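You operate a simulated robot arm through the tools that you are given. There is no shell and no other tool.

You run a simulated two-armed robot. Do the job below in one go: nothing can be reset, and whatever is moved stays where it is left.

JOB
Move the pressed pack into the wedge clamp and wedge it.
Fine: it is in the hand press: green button once, then tray out; set the pack lengthwise at the clamp's open end, push it in to the stop, wedge home; other packs stay.

It is judged by the outcome, as a careful person would: the job done as asked, and still so three seconds after it is handed in. It fails if anything else is knocked over, pushed out of place, dropped, spilled or broken.

ROBOT AND FRAMES
Two 7-joint arms with fingered hands on one trunk that stands fixed in place. Base frame: the origin is at the foot of the trunk, x ahead of it, y to its left, z up; the work surface is at about z = 0.78. Units: m, rad, N and s.
The left shoulder is at [0.07, 0.169, 1.133], the right one opposite. With the tool pointing down near the work surface each hand reaches from about 0.24 to 0.68 m from the base axis, measured 20 degrees to its own side. Payload 3.4 kg a hand.
The tool frame of a hand sits at the grasp point between the pads (the TCP): z along the fingers, y along the line on which they close. The tips reach 0.023 m beyond it. The gripper opens to 0.116 m. The gripper's body begins 0.065 m behind the TCP. The gripper is a hand of 4 fingers: y runs from the thumb to the fingers, the wrist lies at [0, 0, -0.211] in the tool frame, and closing takes about 1.5 s.
Orientation is told as [roll, pitch, yaw] about the base's x, y, z axes, in that order, counted from this pose: with the fingers straight down and closing along the base's y, the tool's x points along the base's -x, its y along +y and its z along -z.

CONTROLS
- The arms move only by the tool drive_tool. It takes "left_motion", "right_motion" or both (then of equal length, played together; a hand with none holds still); each is one flat list of numbers, 7 for each row, row after row: the turn, a rotation vector about the base's x, y, z in units of 45 degrees (1.0 is 45 degrees), then the shift along the base's x, y, z in units of 500 mm (1.0 is 500 mm), then the finger opening in m, from 0 to 0.116. In form: [ax, ay, az, dx, dy, dz, grip, ax, ay, az, dx, dy, dz, grip, ...]. A call has 1 to 20 rows; each row is the pose to reach, as a shift and turn from the pose commanded when the call began. A call with a number of a shift or a turn outside -1 to 1 is refused whole. Each row takes 0.2 s and may step no farther than 0.05 m and 0.15 rad from the row before; otherwise, or with a gripper value out of range, the whole call is refused. A pose out of reach is approached as far as the arm can. The call stops where the force on the tool passes 90 N (or 10 N more than at its start, if that is more) or the arm is blocked; 0.2 s more then pass. The fingers move at their own pace (about 0.153 m/s each) and stop on an object; they squeeze with about 30 N. The grip force told is the motor's: it shows also when the fingers shut on nothing. Time passes only in rows, and 0.2 s behind the last, so rows that repeat a pose let the fingers close. The reply holds the time, the measured pose of the TCP, the force on the tool along the base axes, the opening and the grip force, in the units named above and with some noise, with the torque about the TCP (base axes, N m) and any sound that the robot's microphone picked up.
- Cameras (640 x 400 px; columns grow to the right, rows downward): "scene" is now at [0.1345, -0.0009, 1.3565]; the picture's right is [-0.09, -1.00, 0.00], its down [-0.58, 0.05, -0.81] and it looks along [0.81, -0.07, -0.58] (base axes); focal length 214 px, centre (320, 200). "left" rides on the left gripper at [-0.068, 0.001, -0.09] in its tool frame; the picture's right is [-0.01, -1.00, 0.00], its down [0.80, -0.01, -0.61] and it looks along [0.61, 0.00, 0.80] (tool axes); focal length 251 px, centre (320, 200). "right" rides on the right gripper at [0.068, 0.001, -0.09] in its tool frame; the picture's right is [-0.01, 1.00, 0.00], its down [-0.80, -0.01, -0.61] and it looks along [-0.61, -0.01, 0.80] (tool axes); focal length 251 px, centre (320, 200). There is no depth. A picture from a camera that has moved, and an enlarged one, comes with that camera's place and axes in the base frame and with its lens. The place of the scene camera against the robot may be out by one fixed shift of up to 0.012 m in any direction.
- snapshot(camera): a new picture of that camera. No time passes.
- lift_body(by): slides the trunk up (or, below 0, down) by that many m; the arms and the scene camera ride with it, the base frame stays. It gives what a move gives, with no picture.
- preshape(shape, hand): the hand has 4 fingers and takes this shape, open, in about a second: jaw (thumb against the fingers, like two jaws); tri (thumb and two fingers); tip (a fingertip pinch); poke (one finger out to press); point (the index stretched); flat (the hand flat); cup (the hand cupped); fist (a fist). The gripper value then closes the fingers along that shape, each until it touches; the sizes above hold for jaw. It gives what a move gives, with no picture.
- aim_head(pan, tilt): turns the head with the scene camera to pan (to the left, within 1.501 rad either way) and tilt (down, from -0.506 to 1.204), counted from straight ahead of the robot. It gives what a move gives.
- inspect(camera, box): a new picture of the part [left, top, right, bottom] of that camera's present view, enlarged. No time passes.
- sign_off(): hands the job in; it is judged then, once.

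Places have to be worked out from the pictures, the camera data and where the tool is seen. Open the grippers and draw the arms clear of the work before you hand the job in, unless the task says otherwise.

The tools are called after ">>>" by a JSON object that holds its "name" and its "arguments". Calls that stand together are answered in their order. drive_tool: Moves the arms, as the interface text tells. Its arguments: {"type":"object","properties":{"left_motion":{"type":"array"},"right_motion":{"type":"array"}},"required":[]} The other tools are called the same way: lift_body (by) slides the trunk up or down; preshape (shape, hand) gives the hand a shape; aim_head (pan, tilt) turns the head that bears the scene camera; snapshot (camera) takes a picture; inspect (camera, box) takes an enlarged picture of a part of a camera's view; sign_off () hands the job in.

At the start:

```text
time_s: 0.0
left_tool_pos: [0.4202, 0.3364, 1.0957]
left_tool_rot: [0.001, 0.0, 0.002]
left_ft_force: [0.8, -0.2, -0.3]
left_ft_torque: [-0.01, 0.01, 0.02]
left_finger_gap: 0.1159
left_grip_force: 0.1
left_shape: jaw
right_tool_pos: [0.5429, 0.002, 1.1575]
right_tool_rot: [0.0, -0.001, -0.001]
right_ft_force: [0.0, -0.1, 0.2]
right_ft_torque: [-0.03, 0.01, 0.01]
right_finger_gap: 0.1159
right_grip_force: 0.1
right_shape: jaw
trunk travel left (down, up): [-0.64, 0.3]
head pan, tilt: [-0.086, 0.625]
```

scene: 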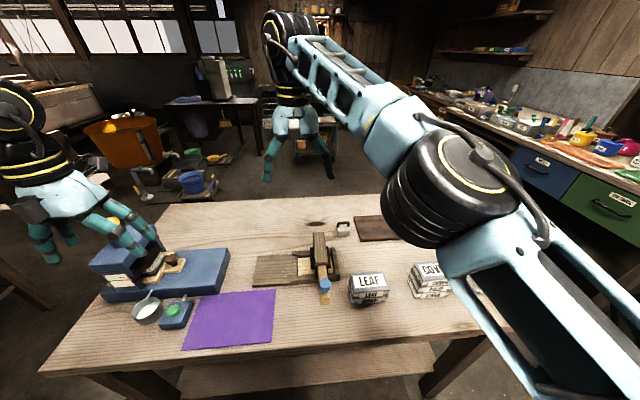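
right: 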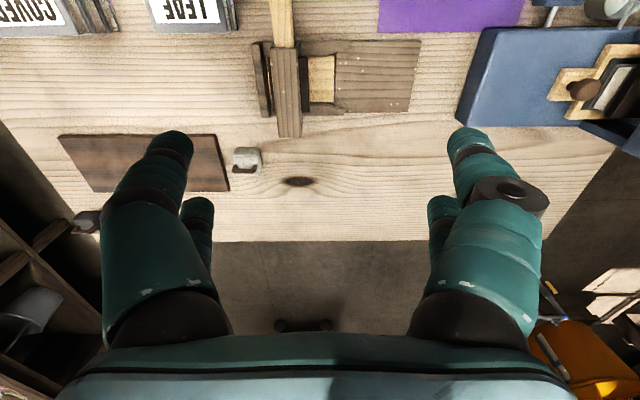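
left: 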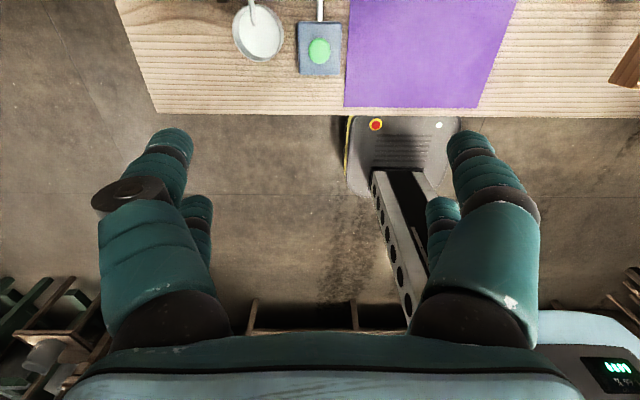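

The scene shows the hand press at left (blue), a green button box, a purple mat, and the wedge clamp in the middle. I look closer at each before moving.

>>> {"name": "inspect", "arguments": {"camera": "scene", "box": [80, 200, 240, 350]}}

>>> {"name": "inspect", "arguments": {"camera": "scene", "box": [240, 210, 400, 310]}}

>>> {"name": "inspect", "arguments": {"camera": "right", "box": [230, 0, 440, 150]}}

>>> {"name": "inspect", "arguments": {"camera": "right", "box": [440, 0, 640, 150]}}

```text
2.67 times, centred on (160, 275) of scene
camera zoom: at [0.1345, -0.0009, 1.3565], right [-0.09, -1.0, 0.0], down [-0.58, 0.05, -0.81], along [0.81, -0.07, -0.58], focal length 572 px, centre (747, 0)
```

zoom: 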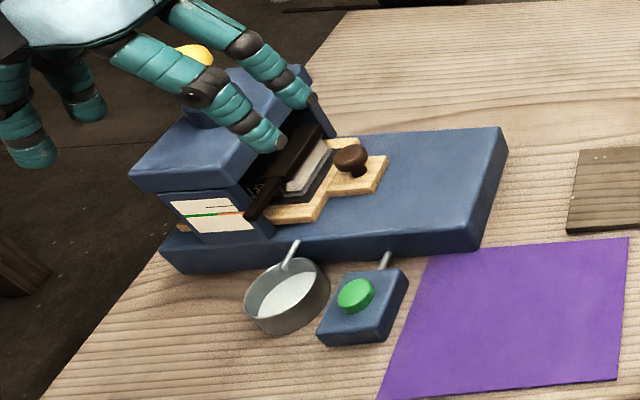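

```text
4.00 times, centred on (320, 260) of scene
camera zoom: at [0.1345, -0.0009, 1.3565], right [-0.09, -1.0, 0.0], down [-0.58, 0.05, -0.81], along [0.81, -0.07, -0.58], focal length 858 px, centre (320, -40)
```

zoom: 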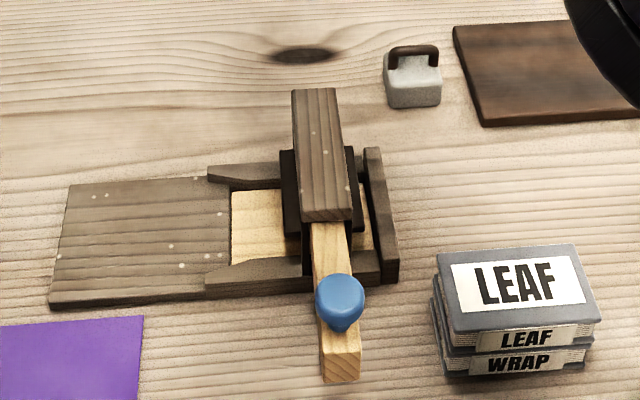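

```text
2.67 times, centred on (335, 75) of right
camera zoom: at [0.4745, 0.0048, 1.2464], right [0.01, 1.0, 0.0], down [0.8, -0.01, 0.61], along [0.61, -0.01, -0.8], focal length 670 px, centre (280, 533)
```

zoom: 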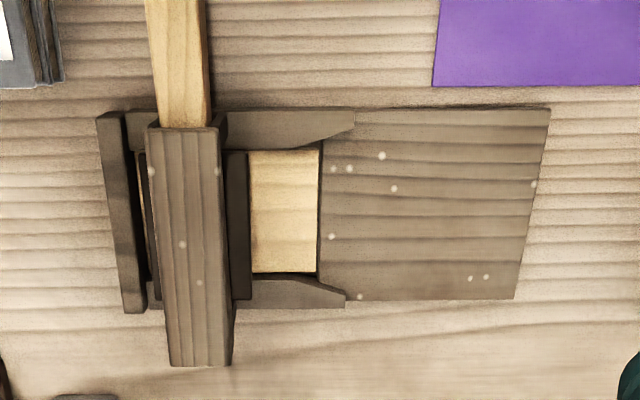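

```text
2.67 times, centred on (540, 75) of right
camera zoom: at [0.4745, 0.0048, 1.2464], right [0.01, 1.0, 0.0], down [0.8, -0.01, 0.61], along [0.61, -0.01, -0.8], focal length 670 px, centre (-267, 533)
```

zoom: 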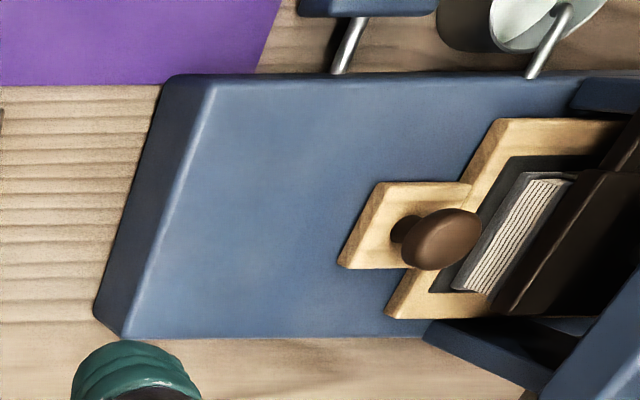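

The green button appears to be near (0.444, 0.342, 0.81) and the tray knob near (0.577, 0.393, 0.85). I turn the left hand by −45° (toward −90°) so its camera faces the press, and move the right arm back out of the scene view.

>>> {"name": "drive_tool", "arguments": {"left_motion": [0, 0, -0.1667, 0.0167, -0.0167, 0, 0.116, 0, 0, -0.3333, 0.0333, -0.0333, 0, 0.116, 0, 0, -0.5, 0.05, -0.05, 0, 0.116, 0, 0, -0.6667, 0.0667, -0.0667, 0, 0.116, 0, 0, -0.8333, 0.0833, -0.0833, 0, 0.116, 0, 0, -1, 0.1, -0.1, 0, 0.116], "right_motion": [0, 0, 0, -0.04, -0.08, 0, 0.116, 0, 0, 0, -0.08, -0.16, 0, 0.116, 0, 0, 0, -0.12, -0.24, 0, 0.116, 0, 0, 0, -0.16, -0.32, 0, 0.116, 0, 0, 0, -0.2, -0.4, 0, 0.116, 0, 0, 0, -0.24, -0.48, 0, 0.116]}}

```text
time_s: 1.4
left_tool_pos: [0.4691, 0.2838, 1.0954]
left_tool_rot: [0.002, -0.001, -0.789]
left_ft_force: [-1.1, -0.3, 1.1]
left_ft_torque: [0.0, -0.03, 0.0]
left_finger_gap: 0.1158
left_grip_force: 0.1
left_shape: jaw
right_tool_pos: [0.4238, -0.2406, 1.1574]
right_tool_rot: [0.003, 0.0, 0.001]
right_ft_force: [0.9, -0.9, -0.7]
right_ft_torque: [0.03, 0.02, 0.01]
right_finger_gap: 0.116
right_grip_force: 0.1
right_shape: jaw
trunk travel left (down, up): [-0.64, 0.3]
head pan, tilt: [-0.086, 0.625]
```

The left yaw is at −0.789 as commanded. I turn it the second 45°, moving a little toward x = 0.55, y = 0.22.

>>> {"name": "drive_tool", "arguments": {"left_motion": [0, 0, -0.1667, 0.025, -0.02, 0, 0.116, 0, 0, -0.3333, 0.05, -0.04, 0, 0.116, 0, 0, -0.5, 0.075, -0.06, 0, 0.116, 0, 0, -0.6667, 0.1, -0.08, 0, 0.116, 0, 0, -0.8333, 0.125, -0.1, 0, 0.116, 0, 0, -1, 0.15, -0.12, 0, 0.116]}}

>>> {"name": "snapshot", "arguments": {"camera": "left"}}

>>> {"name": "snapshot", "arguments": {"camera": "scene"}}

```text
time_s: 2.8
left_tool_pos: [0.546, 0.226, 1.0955]
left_tool_rot: [-0.001, -0.001, -1.571]
left_ft_force: [0.2, 1.0, -0.5]
left_ft_torque: [0.01, -0.02, 0.02]
left_finger_gap: 0.1159
left_grip_force: 0.0
left_shape: jaw
right_tool_pos: [0.4257, -0.2383, 1.1562]
right_tool_rot: [0.0, 0.003, -0.002]
right_ft_force: [0.0, -0.6, -0.2]
right_ft_torque: [-0.02, -0.01, -0.07]
right_finger_gap: 0.116
right_grip_force: 0.0
right_shape: jaw
trunk travel left (down, up): [-0.64, 0.3]
head pan, tilt: [-0.086, 0.625]
```

```text
taken
camera left: at [0.5462, 0.1603, 1.1847], right [-1.0, -0.01, 0.0], down [-0.01, 0.8, 0.61], along [-0.01, 0.61, -0.8], focal length 251 px, centre (320, 200)
```

left: 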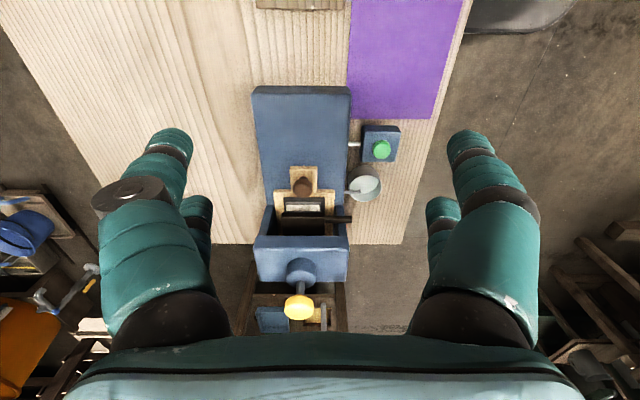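

```text
taken
camera scene: at [0.1358, -0.001, 1.3563], right [-0.09, -1.0, 0.0], down [-0.58, 0.05, -0.81], along [0.81, -0.07, -0.59], focal length 214 px, centre (320, 200)
```

scene: 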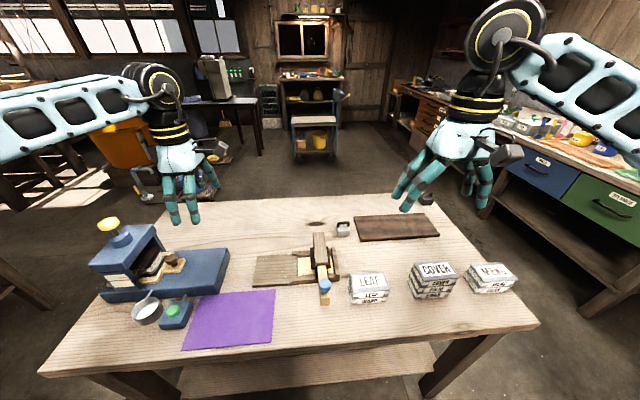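

Both views are now clear; the press has a yellow emblem on top and a black bar (lever?) across the front. I enlarge the press, clamp and packs.

>>> {"name": "inspect", "arguments": {"camera": "left", "box": [230, 80, 430, 330]}}

>>> {"name": "inspect", "arguments": {"camera": "scene", "box": [80, 210, 240, 330]}}

>>> {"name": "inspect", "arguments": {"camera": "left", "box": [270, 150, 370, 250]}}

>>> {"name": "inspect", "arguments": {"camera": "scene", "box": [240, 210, 400, 310]}}

```text
1.60 times, centred on (330, 205) of left
camera zoom: at [0.5462, 0.1603, 1.1847], right [-1.0, -0.01, 0.0], down [-0.01, 0.8, 0.61], along [-0.01, 0.61, -0.8], focal length 402 px, centre (304, 192)
```

zoom: 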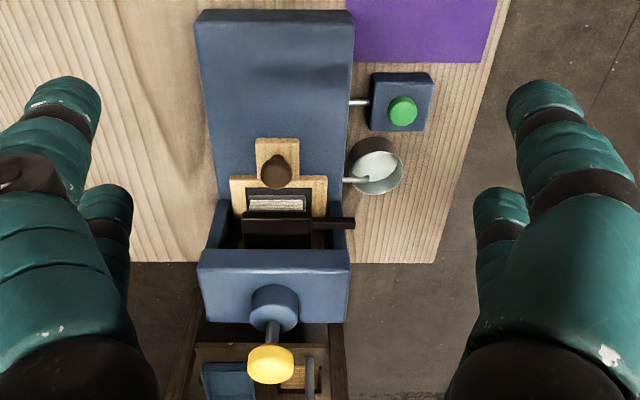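

```text
3.33 times, centred on (160, 270) of scene
camera zoom: at [0.1358, -0.001, 1.3563], right [-0.09, -1.0, 0.0], down [-0.58, 0.05, -0.81], along [0.81, -0.07, -0.59], focal length 715 px, centre (853, -33)
```

zoom: 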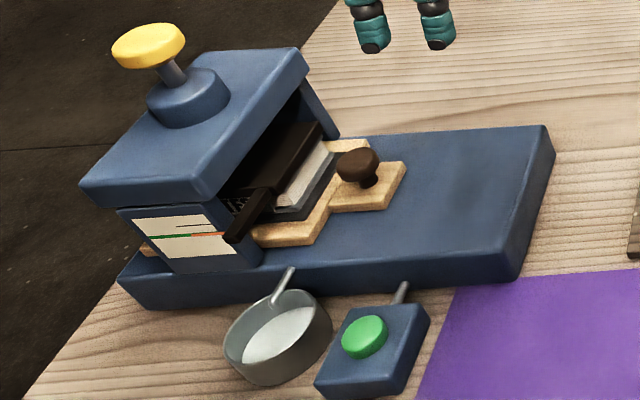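

```text
4.00 times, centred on (320, 200) of left
camera zoom: at [0.5462, 0.1603, 1.1847], right [-1.0, -0.01, 0.0], down [-0.01, 0.8, 0.61], along [-0.01, 0.61, -0.8], focal length 1006 px, centre (320, 200)
```

zoom: 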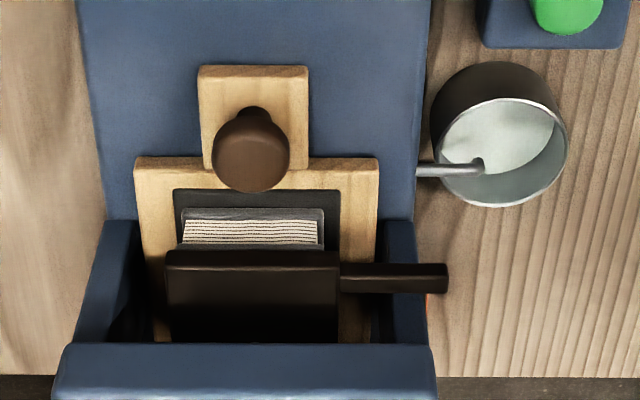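

```text
4.00 times, centred on (320, 260) of scene
camera zoom: at [0.1358, -0.001, 1.3563], right [-0.09, -1.0, 0.0], down [-0.58, 0.05, -0.81], along [0.81, -0.07, -0.59], focal length 858 px, centre (320, -40)
```

zoom: 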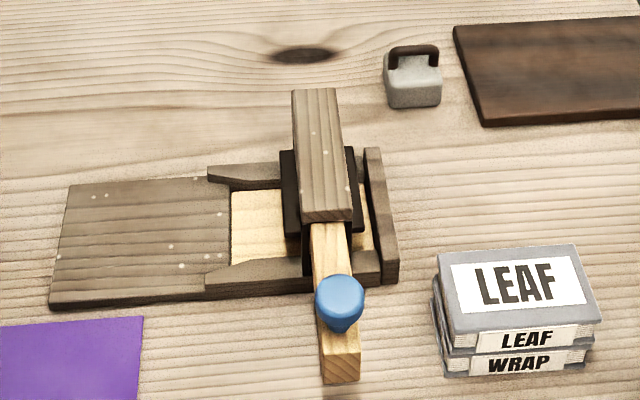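

The platen is down on the pack with its pointer at the gauge; the knob tab of the tray points to −y. I put the left hand in the poke shape and see where the finger ends up.

>>> {"name": "preshape", "arguments": {"shape": "poke", "hand": "left"}}

>>> {"name": "snapshot", "arguments": {"camera": "left"}}

>>> {"name": "inspect", "arguments": {"camera": "scene", "box": [120, 60, 280, 240]}}

```text
time_s: 3.7
left_tool_pos: [0.5432, 0.2256, 1.0959]
left_tool_rot: [0.001, 0.0, -1.569]
left_ft_force: [0.8, -0.7, 0.2]
left_ft_torque: [-0.01, 0.03, -0.02]
left_finger_gap: 0.0001
left_grip_force: 0.1
left_shape: poke
right_tool_pos: [0.4258, -0.2387, 1.157]
right_tool_rot: [0.0, 0.002, 0.001]
right_ft_force: [0.6, 0.0, 0.7]
right_ft_torque: [0.04, 0.01, -0.01]
right_finger_gap: 0.1159
right_grip_force: 0.0
right_shape: jaw
trunk travel left (down, up): [-0.64, 0.3]
head pan, tilt: [-0.086, 0.625]
```

```text
taken
camera left: at [0.545, 0.1603, 1.1853], right [-1.0, -0.01, 0.0], down [-0.01, 0.8, 0.61], along [-0.01, 0.61, -0.8], focal length 251 px, centre (320, 200)
```

left: 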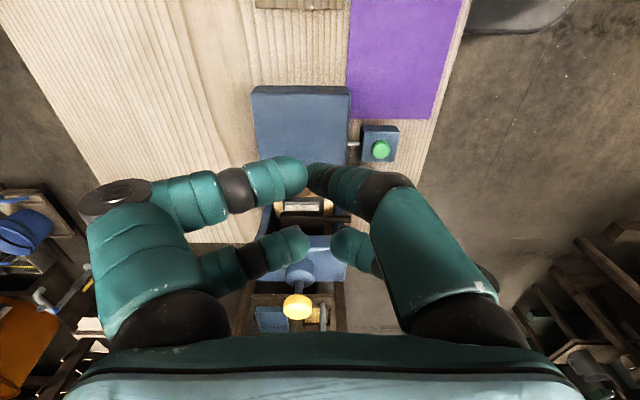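

```text
2.22 times, centred on (200, 150) of scene
camera zoom: at [0.1345, -0.0011, 1.3565], right [-0.09, -1.0, 0.0], down [-0.58, 0.05, -0.81], along [0.81, -0.07, -0.58], focal length 477 px, centre (587, 311)
```

zoom: 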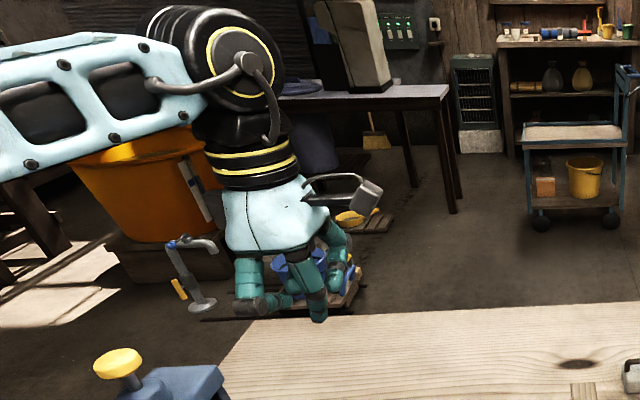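

The poking finger's tip appears near the tool axis, about 0.02 m beyond the TCP. I enlarge both views of the hand to be sure no other finger reaches as low.

>>> {"name": "inspect", "arguments": {"camera": "scene", "box": [170, 120, 250, 180]}}

>>> {"name": "inspect", "arguments": {"camera": "left", "box": [220, 120, 440, 280]}}

>>> {"name": "inspect", "arguments": {"camera": "right", "box": [320, 0, 640, 200]}}

```text
6.67 times, centred on (210, 150) of scene
camera zoom: at [0.1345, -0.0011, 1.3565], right [-0.09, -1.0, 0.0], down [-0.58, 0.05, -0.81], along [0.81, -0.07, -0.58], focal length 1430 px, centre (1053, 533)
```

zoom: 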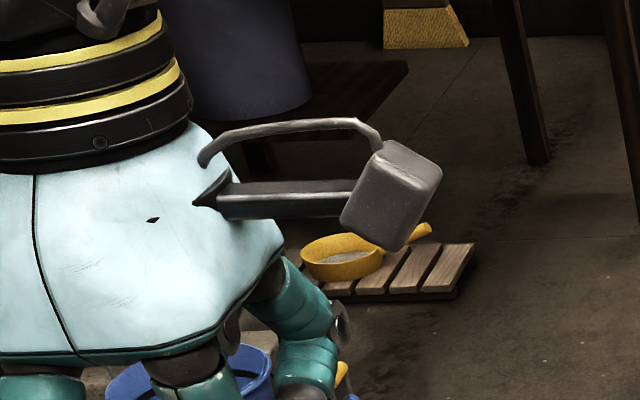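

```text
2.50 times, centred on (330, 200) of left
camera zoom: at [0.545, 0.1603, 1.1853], right [-1.0, -0.01, 0.0], down [-0.01, 0.8, 0.61], along [-0.01, 0.61, -0.8], focal length 629 px, centre (295, 200)
```

zoom: 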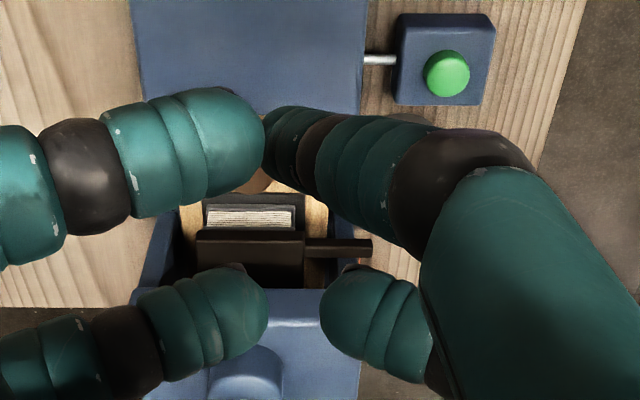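

```text
2.00 times, centred on (480, 100) of right
camera zoom: at [0.3559, -0.2363, 1.247], right [0.01, 1.0, 0.0], down [0.79, -0.01, 0.61], along [0.61, 0.0, -0.8], focal length 503 px, centre (0, 400)
```

zoom: 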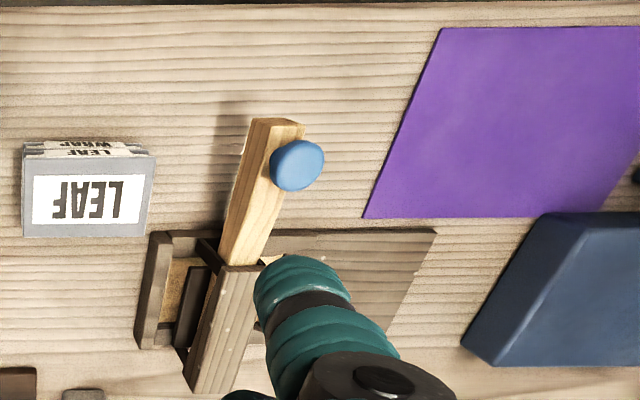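

The last crop was too high; I look at the hand's finger region itself in the scene view.

>>> {"name": "inspect", "arguments": {"camera": "scene", "box": [165, 160, 245, 215]}}

```text
7.27 times, centred on (205, 188) of scene
camera zoom: at [0.1345, -0.0011, 1.3565], right [-0.09, -1.0, 0.0], down [-0.58, 0.05, -0.81], along [0.81, -0.07, -0.58], focal length 1560 px, centre (1156, 291)
```

zoom: 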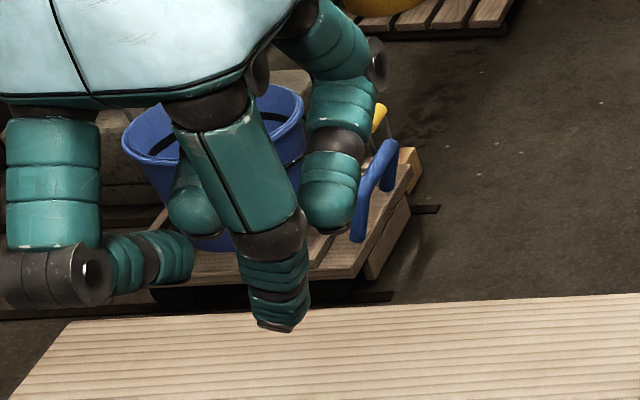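

The poking tip is about 0.02 m below the TCP and on the axis, other fingers at least 0.01 m higher. I move the left hand to about 0.035 m above the button at (0.444, 0.3405) and check.

>>> {"name": "drive_tool", "arguments": {"left_motion": [0, 0, 0, -0.034, 0.037, -0.075, 0.0, 0, 0, 0, -0.069, 0.075, -0.15, 0.0, 0, 0, 0, -0.103, 0.112, -0.226, 0.0, 0, 0, 0, -0.137, 0.149, -0.301, 0.0, 0, 0, 0, -0.172, 0.187, -0.377, 0.0, 0, 0, 0, -0.206, 0.224, -0.44, 0.0]}}

>>> {"name": "snapshot", "arguments": {"camera": "left"}}

>>> {"name": "inspect", "arguments": {"camera": "scene", "box": [100, 220, 260, 340]}}

```text
time_s: 5.1
left_tool_pos: [0.441, 0.3383, 0.8757]
left_tool_rot: [-0.002, -0.001, -1.57]
left_ft_force: [0.0, -1.0, -0.3]
left_ft_torque: [-0.03, -0.01, 0.0]
left_finger_gap: 0.0
left_grip_force: 0.1
left_shape: poke
right_tool_pos: [0.4236, -0.2379, 1.1581]
right_tool_rot: [0.0, 0.002, 0.0]
right_ft_force: [-0.3, 0.1, -0.7]
right_ft_torque: [-0.01, 0.07, 0.02]
right_finger_gap: 0.1161
right_grip_force: 0.1
right_shape: jaw
trunk travel left (down, up): [-0.64, 0.3]
head pan, tilt: [-0.086, 0.625]
```

```text
taken
camera left: at [0.4425, 0.271, 0.9645], right [-1.0, -0.01, 0.0], down [-0.01, 0.8, 0.61], along [-0.01, 0.61, -0.8], focal length 251 px, centre (320, 200)
```

left: 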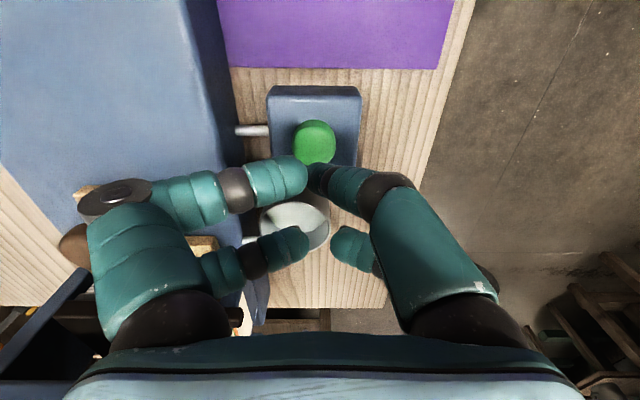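

```text
3.33 times, centred on (180, 280) of scene
camera zoom: at [0.1343, -0.0001, 1.3565], right [-0.09, -1.0, 0.0], down [-0.58, 0.05, -0.81], along [0.81, -0.07, -0.58], focal length 715 px, centre (787, -67)
```

zoom: 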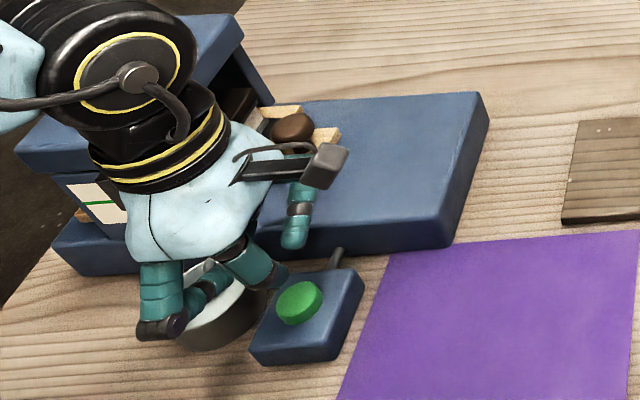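

The button's centre is at about (0.445, 0.340, 0.813), right under the tip. I come down in small steps, watching for force and sound.

>>> {"name": "drive_tool", "arguments": {"left_motion": [0, 0, 0, 0.002, 0, -0.03, 0.0, 0, 0, 0, 0.002, 0, -0.06, 0.0, 0, 0, 0, 0.002, 0, -0.072, 0.0, 0, 0, 0, 0.002, 0, -0.078, 0.0, 0, 0, 0, 0.002, 0, -0.084, 0.0]}}

```text
time_s: 6.3
left_tool_pos: [0.4407, 0.3372, 0.8383]
left_tool_rot: [0.008, 0.001, -1.57]
left_ft_force: [-1.9, 3.7, 32.9]
left_ft_torque: [0.03, 0.01, -0.01]
left_finger_gap: 0.0001
left_grip_force: 0.1
left_shape: poke
right_tool_pos: [0.4185, -0.2413, 1.1586]
right_tool_rot: [0.003, -0.003, 0.0]
right_ft_force: [0.0, 0.2, 0.2]
right_ft_torque: [-0.01, 0.03, 0.03]
right_finger_gap: 0.1161
right_grip_force: 0.0
right_shape: jaw
trunk travel left (down, up): [-0.64, 0.3]
head pan, tilt: [-0.086, 0.625]
heard: click
```

A click was heard at 33 N, so the button is pressed. I lift straight up.

>>> {"name": "drive_tool", "arguments": {"left_motion": [0, 0, 0, 0, 0, 0.03, 0.0, 0, 0, 0, 0, 0, 0.1, 0.0, 0, 0, 0, 0, -0.05, 0.2, 0.0, 0, 0, 0, 0, -0.1, 0.3, 0.0, 0, 0, 0, 0.05, -0.15, 0.38, 0.0, 0, 0, 0, 0.1, -0.2, 0.44, 0.0]}}

>>> {"name": "snapshot", "arguments": {"camera": "left"}}

>>> {"name": "inspect", "arguments": {"camera": "scene", "box": [80, 210, 240, 330]}}

```text
refused: row 3 steps farther than a row can; nothing moved
```

```text
taken
camera left: at [0.4413, 0.2704, 0.9267], right [-1.0, -0.01, -0.01], down [-0.01, 0.79, 0.61], along [0.0, 0.61, -0.79], focal length 251 px, centre (320, 200)
```

left: 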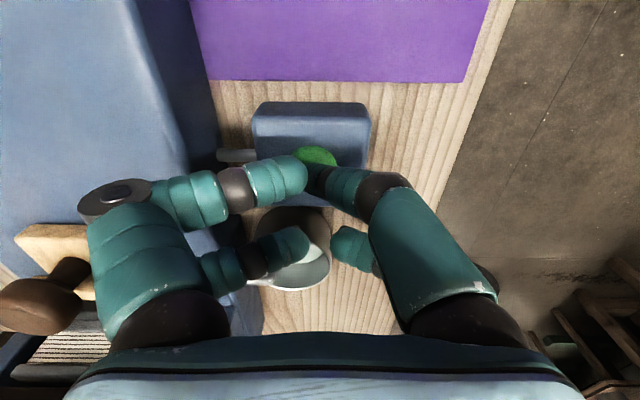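

```text
3.33 times, centred on (160, 270) of scene
camera zoom: at [0.129, -0.0038, 1.3575], right [-0.09, -1.0, 0.0], down [-0.58, 0.05, -0.81], along [0.81, -0.07, -0.58], focal length 715 px, centre (853, -33)
```

zoom: 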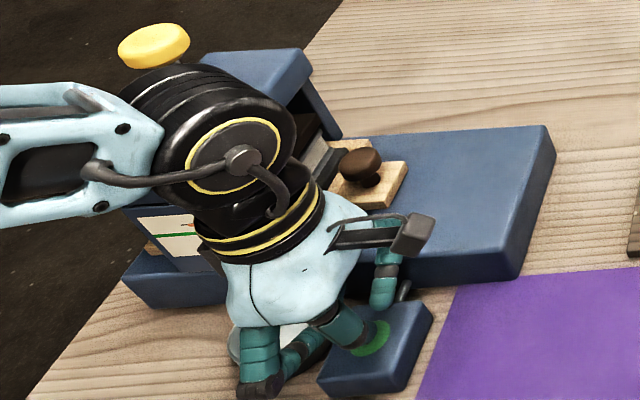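

The lift was refused because a step was too long, so nothing moved; the button shows as pressed down. I lift again with shorter steps.

>>> {"name": "drive_tool", "arguments": {"left_motion": [0, 0, 0, 0, 0, 0.03, 0.0, 0, 0, 0, 0, 0, 0.1, 0.0, 0, 0, 0, 0, -0.04, 0.18, 0.0, 0, 0, 0, 0, -0.08, 0.26, 0.0, 0, 0, 0, 0.04, -0.12, 0.33, 0.0, 0, 0, 0, 0.08, -0.16, 0.4, 0.0, 0, 0, 0, 0.12, -0.2, 0.44, 0.0]}}

>>> {"name": "snapshot", "arguments": {"camera": "left"}}

>>> {"name": "inspect", "arguments": {"camera": "scene", "box": [80, 210, 240, 330]}}

```text
time_s: 7.9
left_tool_pos: [0.5025, 0.2378, 1.0536]
left_tool_rot: [-0.002, -0.001, -1.569]
left_ft_force: [-0.2, 0.2, 0.2]
left_ft_torque: [0.02, 0.02, 0.02]
left_finger_gap: 0.0001
left_grip_force: 0.1
left_shape: poke
right_tool_pos: [0.4257, -0.2398, 1.1566]
right_tool_rot: [0.004, 0.0, -0.001]
right_ft_force: [0.4, -0.1, 0.0]
right_ft_torque: [0.01, 0.0, -0.02]
right_finger_gap: 0.1159
right_grip_force: 0.1
right_shape: jaw
trunk travel left (down, up): [-0.64, 0.3]
head pan, tilt: [-0.086, 0.625]
```

```text
taken
camera left: at [0.504, 0.171, 1.1411], right [-1.0, -0.01, 0.0], down [-0.01, 0.79, 0.61], along [-0.01, 0.61, -0.79], focal length 251 px, centre (320, 200)
```

left: 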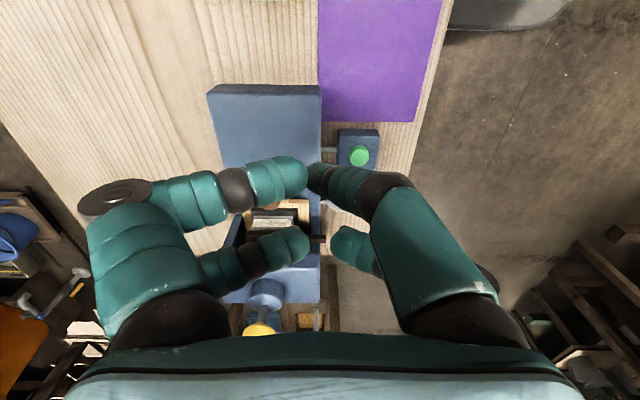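

```text
3.33 times, centred on (160, 270) of scene
camera zoom: at [0.1352, -0.0022, 1.3564], right [-0.09, -1.0, 0.0], down [-0.58, 0.05, -0.81], along [0.81, -0.07, -0.59], focal length 715 px, centre (853, -33)
```

zoom: 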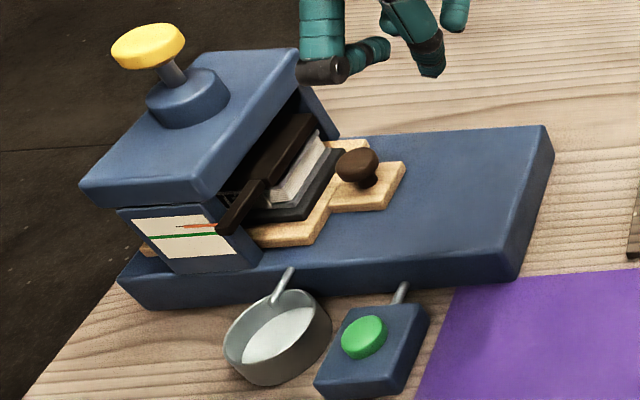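

The platen's pointer has risen from the green line toward the red one and the pack seems freer. I set the hand to jaw (time passes too) and look again to see whether the platen still moves.

>>> {"name": "preshape", "arguments": {"shape": "jaw", "hand": "left"}}

>>> {"name": "inspect", "arguments": {"camera": "scene", "box": [90, 225, 190, 295]}}

>>> {"name": "inspect", "arguments": {"camera": "left", "box": [200, 150, 360, 270]}}

```text
time_s: 8.8
left_tool_pos: [0.5014, 0.2391, 1.0526]
left_tool_rot: [0.0, 0.0, -1.569]
left_ft_force: [-0.6, -0.3, -0.5]
left_ft_torque: [-0.01, 0.0, 0.01]
left_finger_gap: 0.1157
left_grip_force: 0.2
left_shape: jaw
right_tool_pos: [0.4236, -0.24, 1.1576]
right_tool_rot: [-0.001, 0.001, 0.0]
right_ft_force: [-0.3, -0.6, -0.7]
right_ft_torque: [-0.01, 0.01, -0.03]
right_finger_gap: 0.116
right_grip_force: 0.1
right_shape: jaw
trunk travel left (down, up): [-0.64, 0.3]
head pan, tilt: [-0.086, 0.625]
```

```text
5.71 times, centred on (140, 260) of scene
camera zoom: at [0.1345, -0.001, 1.3565], right [-0.09, -1.0, 0.0], down [-0.58, 0.05, -0.81], along [0.81, -0.07, -0.58], focal length 1226 px, centre (1349, -143)
```

zoom: 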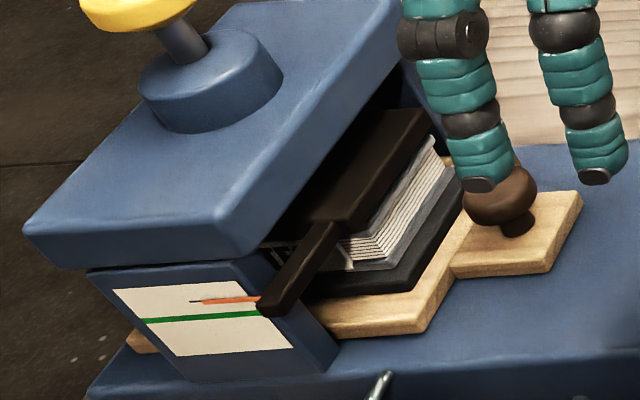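

```text
3.33 times, centred on (280, 210) of left
camera zoom: at [0.5032, 0.1724, 1.141], right [-1.0, -0.01, 0.0], down [-0.01, 0.8, 0.61], along [-0.01, 0.61, -0.8], focal length 838 px, centre (453, 167)
```

zoom: 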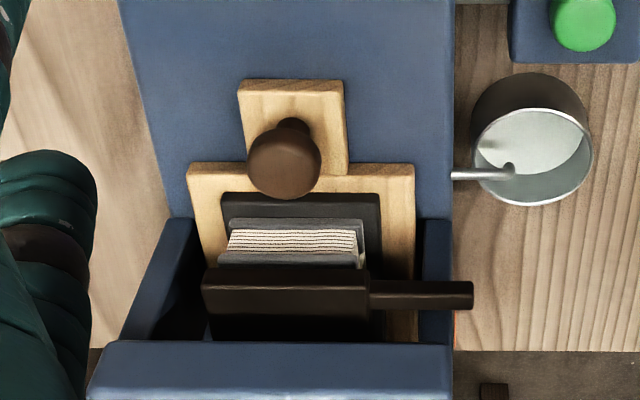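

The platen has stopped about 1 cm higher. Triangulating, the knob's cap is at about (0.570, 0.382, 0.863), with the tab top at about 0.83. I move the open left hand above it with fingers closing along x.

>>> {"name": "drive_tool", "arguments": {"left_motion": [0, 0, 0, 0.034, 0.07, -0.03, 0.116, 0, 0, 0, 0.067, 0.14, -0.06, 0.116, 0, 0, 0, 0.1, 0.21, -0.1, 0.116, 0, 0, 0, 0.134, 0.28, -0.15, 0.116, 0, 0, 0, 0.134, 0.28, -0.22, 0.116]}}

>>> {"name": "snapshot", "arguments": {"camera": "left"}}

>>> {"name": "inspect", "arguments": {"camera": "scene", "box": [80, 190, 240, 310]}}

```text
time_s: 10.0
left_tool_pos: [0.5717, 0.3799, 0.942]
left_tool_rot: [0.0, 0.0, -1.569]
left_ft_force: [0.4, 0.7, 0.0]
left_ft_torque: [-0.03, -0.02, -0.01]
left_finger_gap: 0.1159
left_grip_force: 0.0
left_shape: jaw
right_tool_pos: [0.4243, -0.2389, 1.1578]
right_tool_rot: [0.0, 0.001, 0.0]
right_ft_force: [-0.2, -0.3, 0.8]
right_ft_torque: [0.0, -0.02, 0.0]
right_finger_gap: 0.1156
right_grip_force: 0.0
right_shape: jaw
trunk travel left (down, up): [-0.64, 0.3]
head pan, tilt: [-0.086, 0.625]
```

```text
taken
camera left: at [0.5727, 0.3129, 1.0314], right [-1.0, -0.01, 0.0], down [-0.01, 0.8, 0.61], along [-0.01, 0.61, -0.8], focal length 251 px, centre (320, 200)
```

left: 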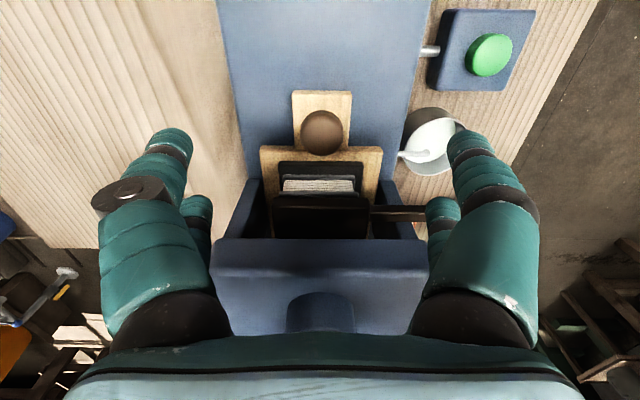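

```text
3.33 times, centred on (160, 250) of scene
camera zoom: at [0.1349, -0.0012, 1.3565], right [-0.09, -1.0, 0.0], down [-0.58, 0.05, -0.81], along [0.81, -0.07, -0.58], focal length 715 px, centre (853, 33)
```

zoom: 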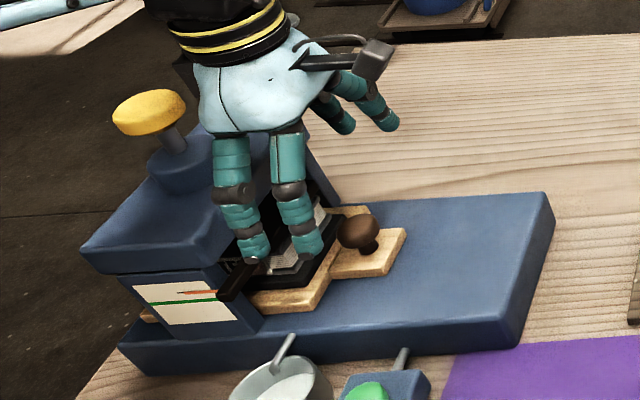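

The knob is centred under the open hand, and the platen's pointer bar (y≈0.45) stays clear of the fingers. I lower to z≈0.866 and close on the knob.

>>> {"name": "drive_tool", "arguments": {"left_motion": [0, 0, 0, -0.002, -0.005, -0.04, 0.116, 0, 0, 0, -0.002, -0.005, -0.08, 0.116, 0, 0, 0, -0.002, -0.005, -0.12, 0.116, 0, 0, 0, -0.002, -0.005, -0.155, 0.116, 0, 0, 0, -0.002, -0.005, -0.155, 0.07, 0, 0, 0, -0.002, -0.005, -0.155, 0.04, 0, 0, 0, -0.002, -0.005, -0.155, 0.01, 0, 0, 0, -0.002, -0.005, -0.155, 0.0, 0, 0, 0, -0.002, -0.005, -0.155, 0.0, 0, 0, 0, -0.002, -0.005, -0.155, 0.0]}}

>>> {"name": "snapshot", "arguments": {"camera": "left"}}

>>> {"name": "inspect", "arguments": {"camera": "scene", "box": [80, 190, 240, 310]}}

```text
time_s: 12.2
left_tool_pos: [0.567, 0.3746, 0.8676]
left_tool_rot: [0.004, 0.001, -1.57]
left_ft_force: [4.8, 0.4, 5.5]
left_ft_torque: [0.04, -0.32, -0.09]
left_finger_gap: 0.0182
left_grip_force: 30.0
left_shape: jaw
right_tool_pos: [0.4241, -0.2396, 1.1569]
right_tool_rot: [0.001, -0.001, 0.001]
right_ft_force: [0.2, -0.5, -0.2]
right_ft_torque: [0.0, 0.03, 0.0]
right_finger_gap: 0.116
right_grip_force: 0.0
right_shape: jaw
trunk travel left (down, up): [-0.64, 0.3]
head pan, tilt: [-0.086, 0.625]
```

```text
taken
camera left: at [0.5686, 0.3088, 0.9557], right [-1.0, -0.01, 0.0], down [-0.01, 0.79, 0.61], along [0.0, 0.61, -0.79], focal length 251 px, centre (320, 200)
```

left: 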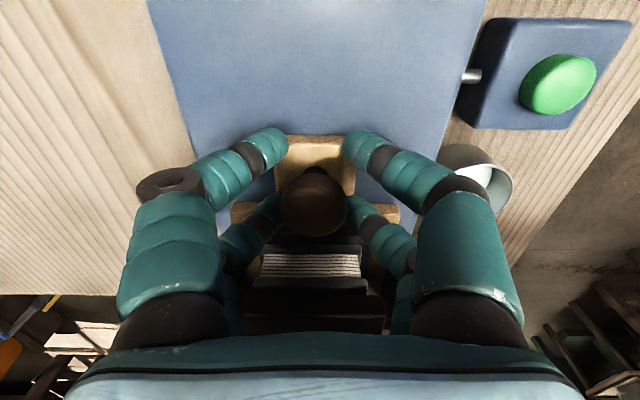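

```text
3.33 times, centred on (160, 250) of scene
camera zoom: at [0.1348, -0.0016, 1.3565], right [-0.09, -1.0, 0.0], down [-0.58, 0.05, -0.81], along [0.81, -0.07, -0.58], focal length 715 px, centre (853, 33)
```

zoom: 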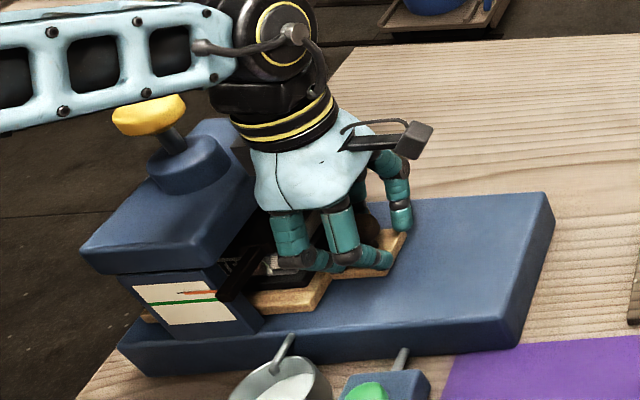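

The hand holds the knob (gap 18 mm, 30 N). I pull the tray slowly toward −y by 5 cm.

>>> {"name": "drive_tool", "arguments": {"left_motion": [0, 0, 0, 0, -0.015, 0, 0.0, 0, 0, 0, 0, -0.03, 0, 0.0, 0, 0, 0, 0, -0.05, 0, 0.0, 0, 0, 0, 0, -0.07, 0, 0.0, 0, 0, 0, 0, -0.09, 0, 0.0, 0, 0, 0, 0, -0.1, 0, 0.0]}}

>>> {"name": "snapshot", "arguments": {"camera": "left"}}

>>> {"name": "inspect", "arguments": {"camera": "scene", "box": [80, 190, 240, 310]}}

```text
time_s: 13.6
left_tool_pos: [0.5681, 0.3246, 0.8655]
left_tool_rot: [0.004, 0.0, -1.568]
left_ft_force: [0.4, 0.1, 12.8]
left_ft_torque: [0.16, -0.06, 0.01]
left_finger_gap: 0.0179
left_grip_force: 30.3
left_shape: jaw
right_tool_pos: [0.422, -0.2403, 1.1576]
right_tool_rot: [0.002, -0.001, 0.001]
right_ft_force: [-0.3, 0.0, 0.1]
right_ft_torque: [0.02, -0.01, 0.01]
right_finger_gap: 0.1159
right_grip_force: 0.0
right_shape: jaw
trunk travel left (down, up): [-0.64, 0.3]
head pan, tilt: [-0.086, 0.625]
```

```text
taken
camera left: at [0.5687, 0.2585, 0.9558], right [-1.0, -0.01, 0.0], down [-0.01, 0.79, 0.61], along [0.0, 0.61, -0.79], focal length 251 px, centre (320, 200)
```

left: 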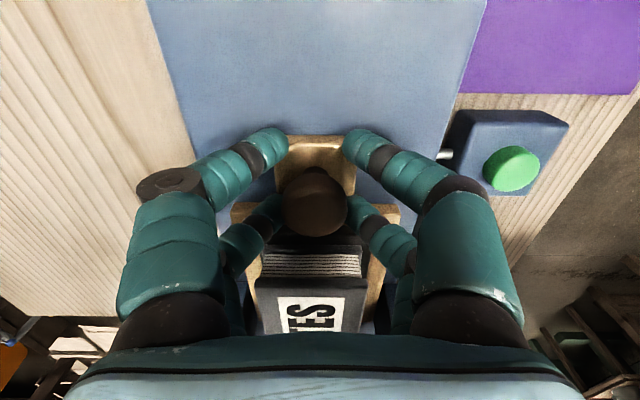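

```text
3.33 times, centred on (160, 250) of scene
camera zoom: at [0.1322, -0.0024, 1.3568], right [-0.09, -1.0, 0.0], down [-0.58, 0.05, -0.81], along [0.81, -0.07, -0.58], focal length 715 px, centre (853, 33)
```

zoom: 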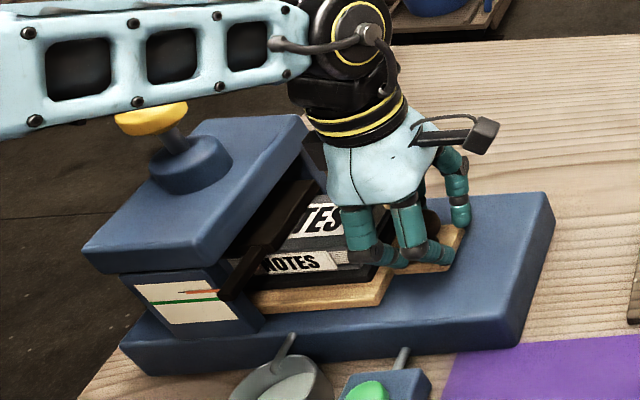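

The tray slides freely and the pack ("NOTES", long side along y) comes with it. I pull another 5 cm, watching the force.

>>> {"name": "drive_tool", "arguments": {"left_motion": [0, 0, 0, 0, -0.02, 0, 0.0, 0, 0, 0, 0, -0.04, 0, 0.0, 0, 0, 0, 0, -0.06, 0, 0.0, 0, 0, 0, 0, -0.08, 0, 0.0, 0, 0, 0, 0, -0.1, 0, 0.0]}}

>>> {"name": "snapshot", "arguments": {"camera": "left"}}

>>> {"name": "inspect", "arguments": {"camera": "scene", "box": [80, 190, 240, 310]}}

```text
time_s: 14.8
left_tool_pos: [0.5661, 0.2799, 0.8665]
left_tool_rot: [-0.003, -0.002, -1.568]
left_ft_force: [28.4, 0.0, -4.4]
left_ft_torque: [0.01, -0.77, 0.36]
left_finger_gap: 0.0121
left_grip_force: 29.8
left_shape: jaw
left hand out of reach, approached as far as the arm can: row 2, 3, 4, 5
right_tool_pos: [0.4297, -0.2382, 1.1532]
right_tool_rot: [0.0, 0.008, 0.0]
right_ft_force: [0.2, 0.3, 0.5]
right_ft_torque: [0.02, 0.05, -0.01]
right_finger_gap: 0.1158
right_grip_force: 0.0
right_shape: jaw
trunk travel left (down, up): [-0.64, 0.3]
head pan, tilt: [-0.086, 0.625]
```

```text
taken
camera left: at [0.5673, 0.213, 0.9562], right [-1.0, -0.01, 0.0], down [-0.01, 0.8, 0.61], along [-0.01, 0.61, -0.8], focal length 251 px, centre (320, 200)
```

left: 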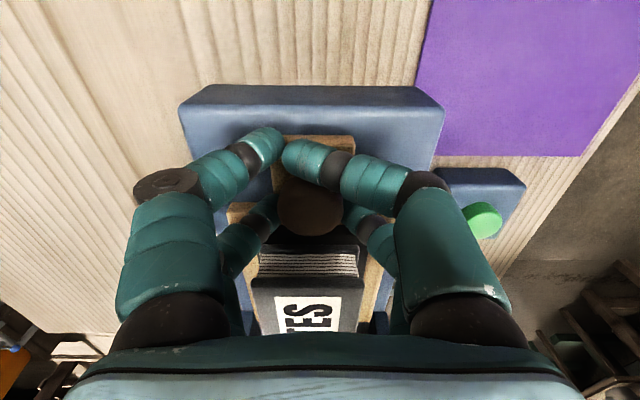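

```text
3.33 times, centred on (160, 250) of scene
camera zoom: at [0.1423, -0.001, 1.3555], right [-0.09, -1.0, 0.0], down [-0.59, 0.05, -0.81], along [0.8, -0.07, -0.59], focal length 715 px, centre (853, 33)
```

zoom: 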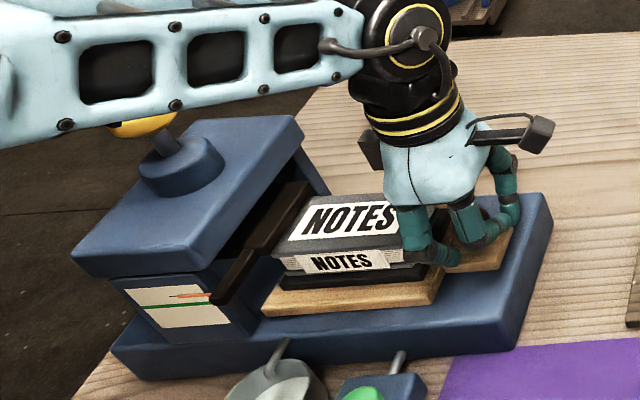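

The tray came about 9.5 cm, but the arm hit a joint limit in this posture ("out of reach") and the fingers shifted on the knob. I open, rise clear and look at how far the pack is out.

>>> {"name": "drive_tool", "arguments": {"left_motion": [0, 0, 0, 0, 0.01, 0, 0.03, 0, 0, 0, 0, 0.01, 0, 0.06, 0, 0, 0, 0, 0.01, 0, 0.09, 0, 0, 0, 0, 0.01, 0, 0.116, 0, 0, 0, 0, 0.01, 0, 0.116, 0, 0, 0, 0, 0.01, 0.06, 0.116, 0, 0, 0, 0, 0.01, 0.14, 0.116, 0, 0, 0, 0, 0.0, 0.22, 0.116, 0, 0, 0, 0, -0.04, 0.3, 0.116, 0, 0, 0, 0, -0.08, 0.38, 0.116]}}

>>> {"name": "snapshot", "arguments": {"camera": "left"}}

>>> {"name": "inspect", "arguments": {"camera": "scene", "box": [80, 190, 240, 310]}}

```text
time_s: 17.0
left_tool_pos: [0.5575, 0.2407, 1.0605]
left_tool_rot: [0.0, 0.001, -1.569]
left_ft_force: [-0.3, -0.4, 0.7]
left_ft_torque: [0.02, 0.02, -0.02]
left_finger_gap: 0.1158
left_grip_force: 0.0
left_shape: jaw
right_tool_pos: [0.4232, -0.2401, 1.1564]
right_tool_rot: [0.002, 0.002, 0.001]
right_ft_force: [0.2, -0.4, -0.3]
right_ft_torque: [0.01, -0.01, 0.01]
right_finger_gap: 0.116
right_grip_force: 0.0
right_shape: jaw
trunk travel left (down, up): [-0.64, 0.3]
head pan, tilt: [-0.086, 0.625]
```

```text
taken
camera left: at [0.5588, 0.1751, 1.1485], right [-1.0, -0.01, 0.0], down [-0.01, 0.79, 0.61], along [-0.01, 0.61, -0.8], focal length 251 px, centre (320, 200)
```

left: 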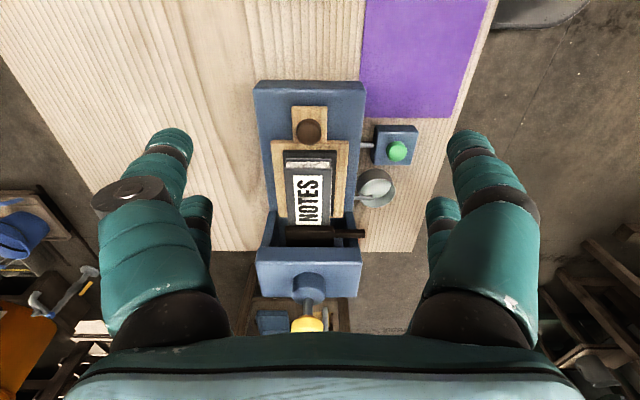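

```text
3.33 times, centred on (160, 250) of scene
camera zoom: at [0.1342, -0.0017, 1.3565], right [-0.09, -1.0, 0.0], down [-0.58, 0.05, -0.81], along [0.81, -0.07, -0.58], focal length 715 px, centre (853, 33)
```

zoom: 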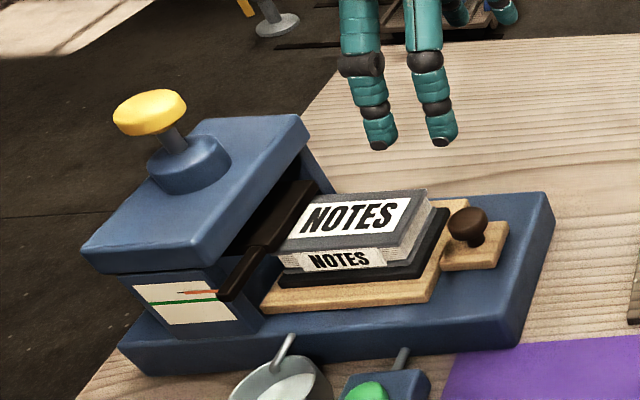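

>>> {"name": "inspect", "arguments": {"camera": "left", "box": [240, 70, 420, 300]}}

>>> {"name": "inspect", "arguments": {"camera": "scene", "box": [130, 225, 220, 285]}}

```text
1.74 times, centred on (330, 185) of left
camera zoom: at [0.5588, 0.1751, 1.1485], right [-1.0, -0.01, 0.0], down [-0.01, 0.79, 0.61], along [-0.01, 0.61, -0.8], focal length 437 px, centre (303, 226)
```

zoom: 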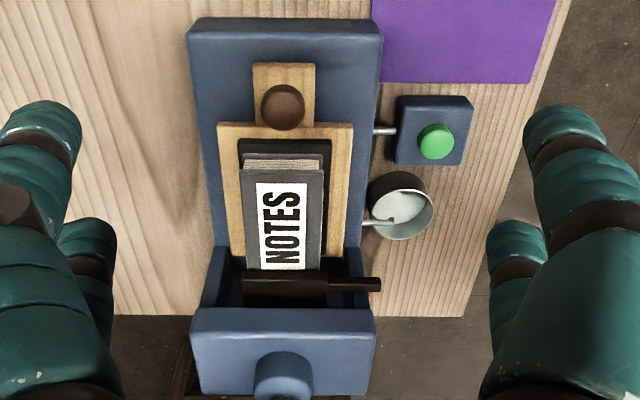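

```text
6.67 times, centred on (175, 255) of scene
camera zoom: at [0.1342, -0.0017, 1.3565], right [-0.09, -1.0, 0.0], down [-0.58, 0.05, -0.81], along [0.81, -0.07, -0.58], focal length 1430 px, centre (1287, -167)
```

zoom: 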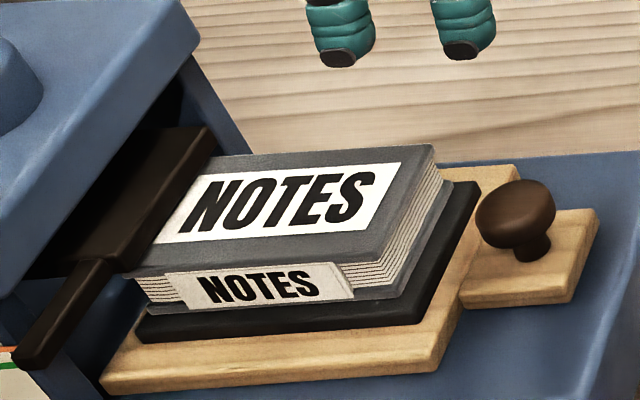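

The pack's rear end is just about at the platen's front edge, so the tray should come about 3 cm more before lifting. First I test which poses the left arm can reach with this yaw, over the bare table at y≈0.19 between press and clamp.

>>> {"name": "drive_tool", "arguments": {"left_motion": [0, 0, 0, 0.02, -0.05, 0, 0.116, 0, 0, 0, 0.02, -0.1, 0, 0.116, 0, 0, 0, 0.02, -0.1, -0.08, 0.116, 0, 0, 0, 0.02, -0.1, -0.16, 0.116, 0, 0, 0, 0.02, -0.1, -0.24, 0.116, 0, 0, 0, 0.02, -0.1, -0.3, 0.116]}}

```text
time_s: 18.4
left_tool_pos: [0.5428, 0.2058, 0.9185]
left_tool_rot: [0.0, -0.001, -1.57]
left_ft_force: [-0.9, -0.2, 0.3]
left_ft_torque: [0.02, 0.02, 0.03]
left_finger_gap: 0.116
left_grip_force: 0.0
left_shape: jaw
left hand out of reach, approached as far as the arm can: row 1, 2, 3, 4, 5, 6
right_tool_pos: [0.4251, -0.2377, 1.1572]
right_tool_rot: [0.0, -0.001, 0.002]
right_ft_force: [0.3, -0.2, 0.6]
right_ft_torque: [-0.04, -0.01, -0.04]
right_finger_gap: 0.1161
right_grip_force: 0.1
right_shape: jaw
trunk travel left (down, up): [-0.64, 0.3]
head pan, tilt: [-0.086, 0.625]
```

With this yaw the reach shrinks toward the clamp (only x≈0.543 at y=0.2). Raising the trunk should let the forearm slope down and relieve the wrist, so I lift it by 0.15 and test again.

>>> {"name": "lift_body", "arguments": {"by": 0.15}}

```text
time_s: 20.1
left_tool_pos: [0.5428, 0.2058, 1.069]
left_tool_rot: [0.002, -0.001, -1.569]
left_ft_force: [-0.2, 0.6, -0.7]
left_ft_torque: [0.03, 0.01, 0.01]
left_finger_gap: 0.1158
left_grip_force: 0.0
left_shape: jaw
right_tool_pos: [0.4244, -0.2395, 1.3074]
right_tool_rot: [0.001, 0.0, 0.001]
right_ft_force: [-0.2, 0.0, -0.1]
right_ft_torque: [-0.01, -0.01, -0.02]
right_finger_gap: 0.1161
right_grip_force: 0.1
right_shape: jaw
trunk travel left (down, up): [-0.79, 0.15]
head pan, tilt: [-0.086, 0.625]
```

The trunk is up 0.15 m. I lower the left hand by 0.15 and then try to move forward to x≈0.57 at y≈0.2.

>>> {"name": "drive_tool", "arguments": {"left_motion": [0, 0, 0, 0, 0, -0.08, 0.116, 0, 0, 0, 0, 0, -0.16, 0.116, 0, 0, 0, 0, 0, -0.24, 0.116, 0, 0, 0, 0, 0, -0.3, 0.116, 0, 0, 0, 0.02, 0, -0.3, 0.116, 0, 0, 0, 0.04, 0, -0.3, 0.116, 0, 0, 0, 0.054, 0, -0.3, 0.116, 0, 0, 0, 0.054, -0.04, -0.3, 0.116]}}

```text
time_s: 21.9
left_tool_pos: [0.5071, 0.2341, 0.972]
left_tool_rot: [0.002, -0.002, -1.569]
left_ft_force: [0.3, -0.3, 0.1]
left_ft_torque: [0.03, -0.02, -0.04]
left_finger_gap: 0.1159
left_grip_force: 0.1
left_shape: jaw
left hand out of reach, approached as far as the arm can: row 1, 2, 3, 4, 5, 6, 7, 8
right_tool_pos: [0.4239, -0.2401, 1.3063]
right_tool_rot: [0.002, 0.001, 0.0]
right_ft_force: [-0.7, 0.0, 0.1]
right_ft_torque: [-0.02, 0.01, 0.0]
right_finger_gap: 0.116
right_grip_force: 0.0
right_shape: jaw
trunk travel left (down, up): [-0.79, 0.15]
head pan, tilt: [-0.086, 0.625]
```

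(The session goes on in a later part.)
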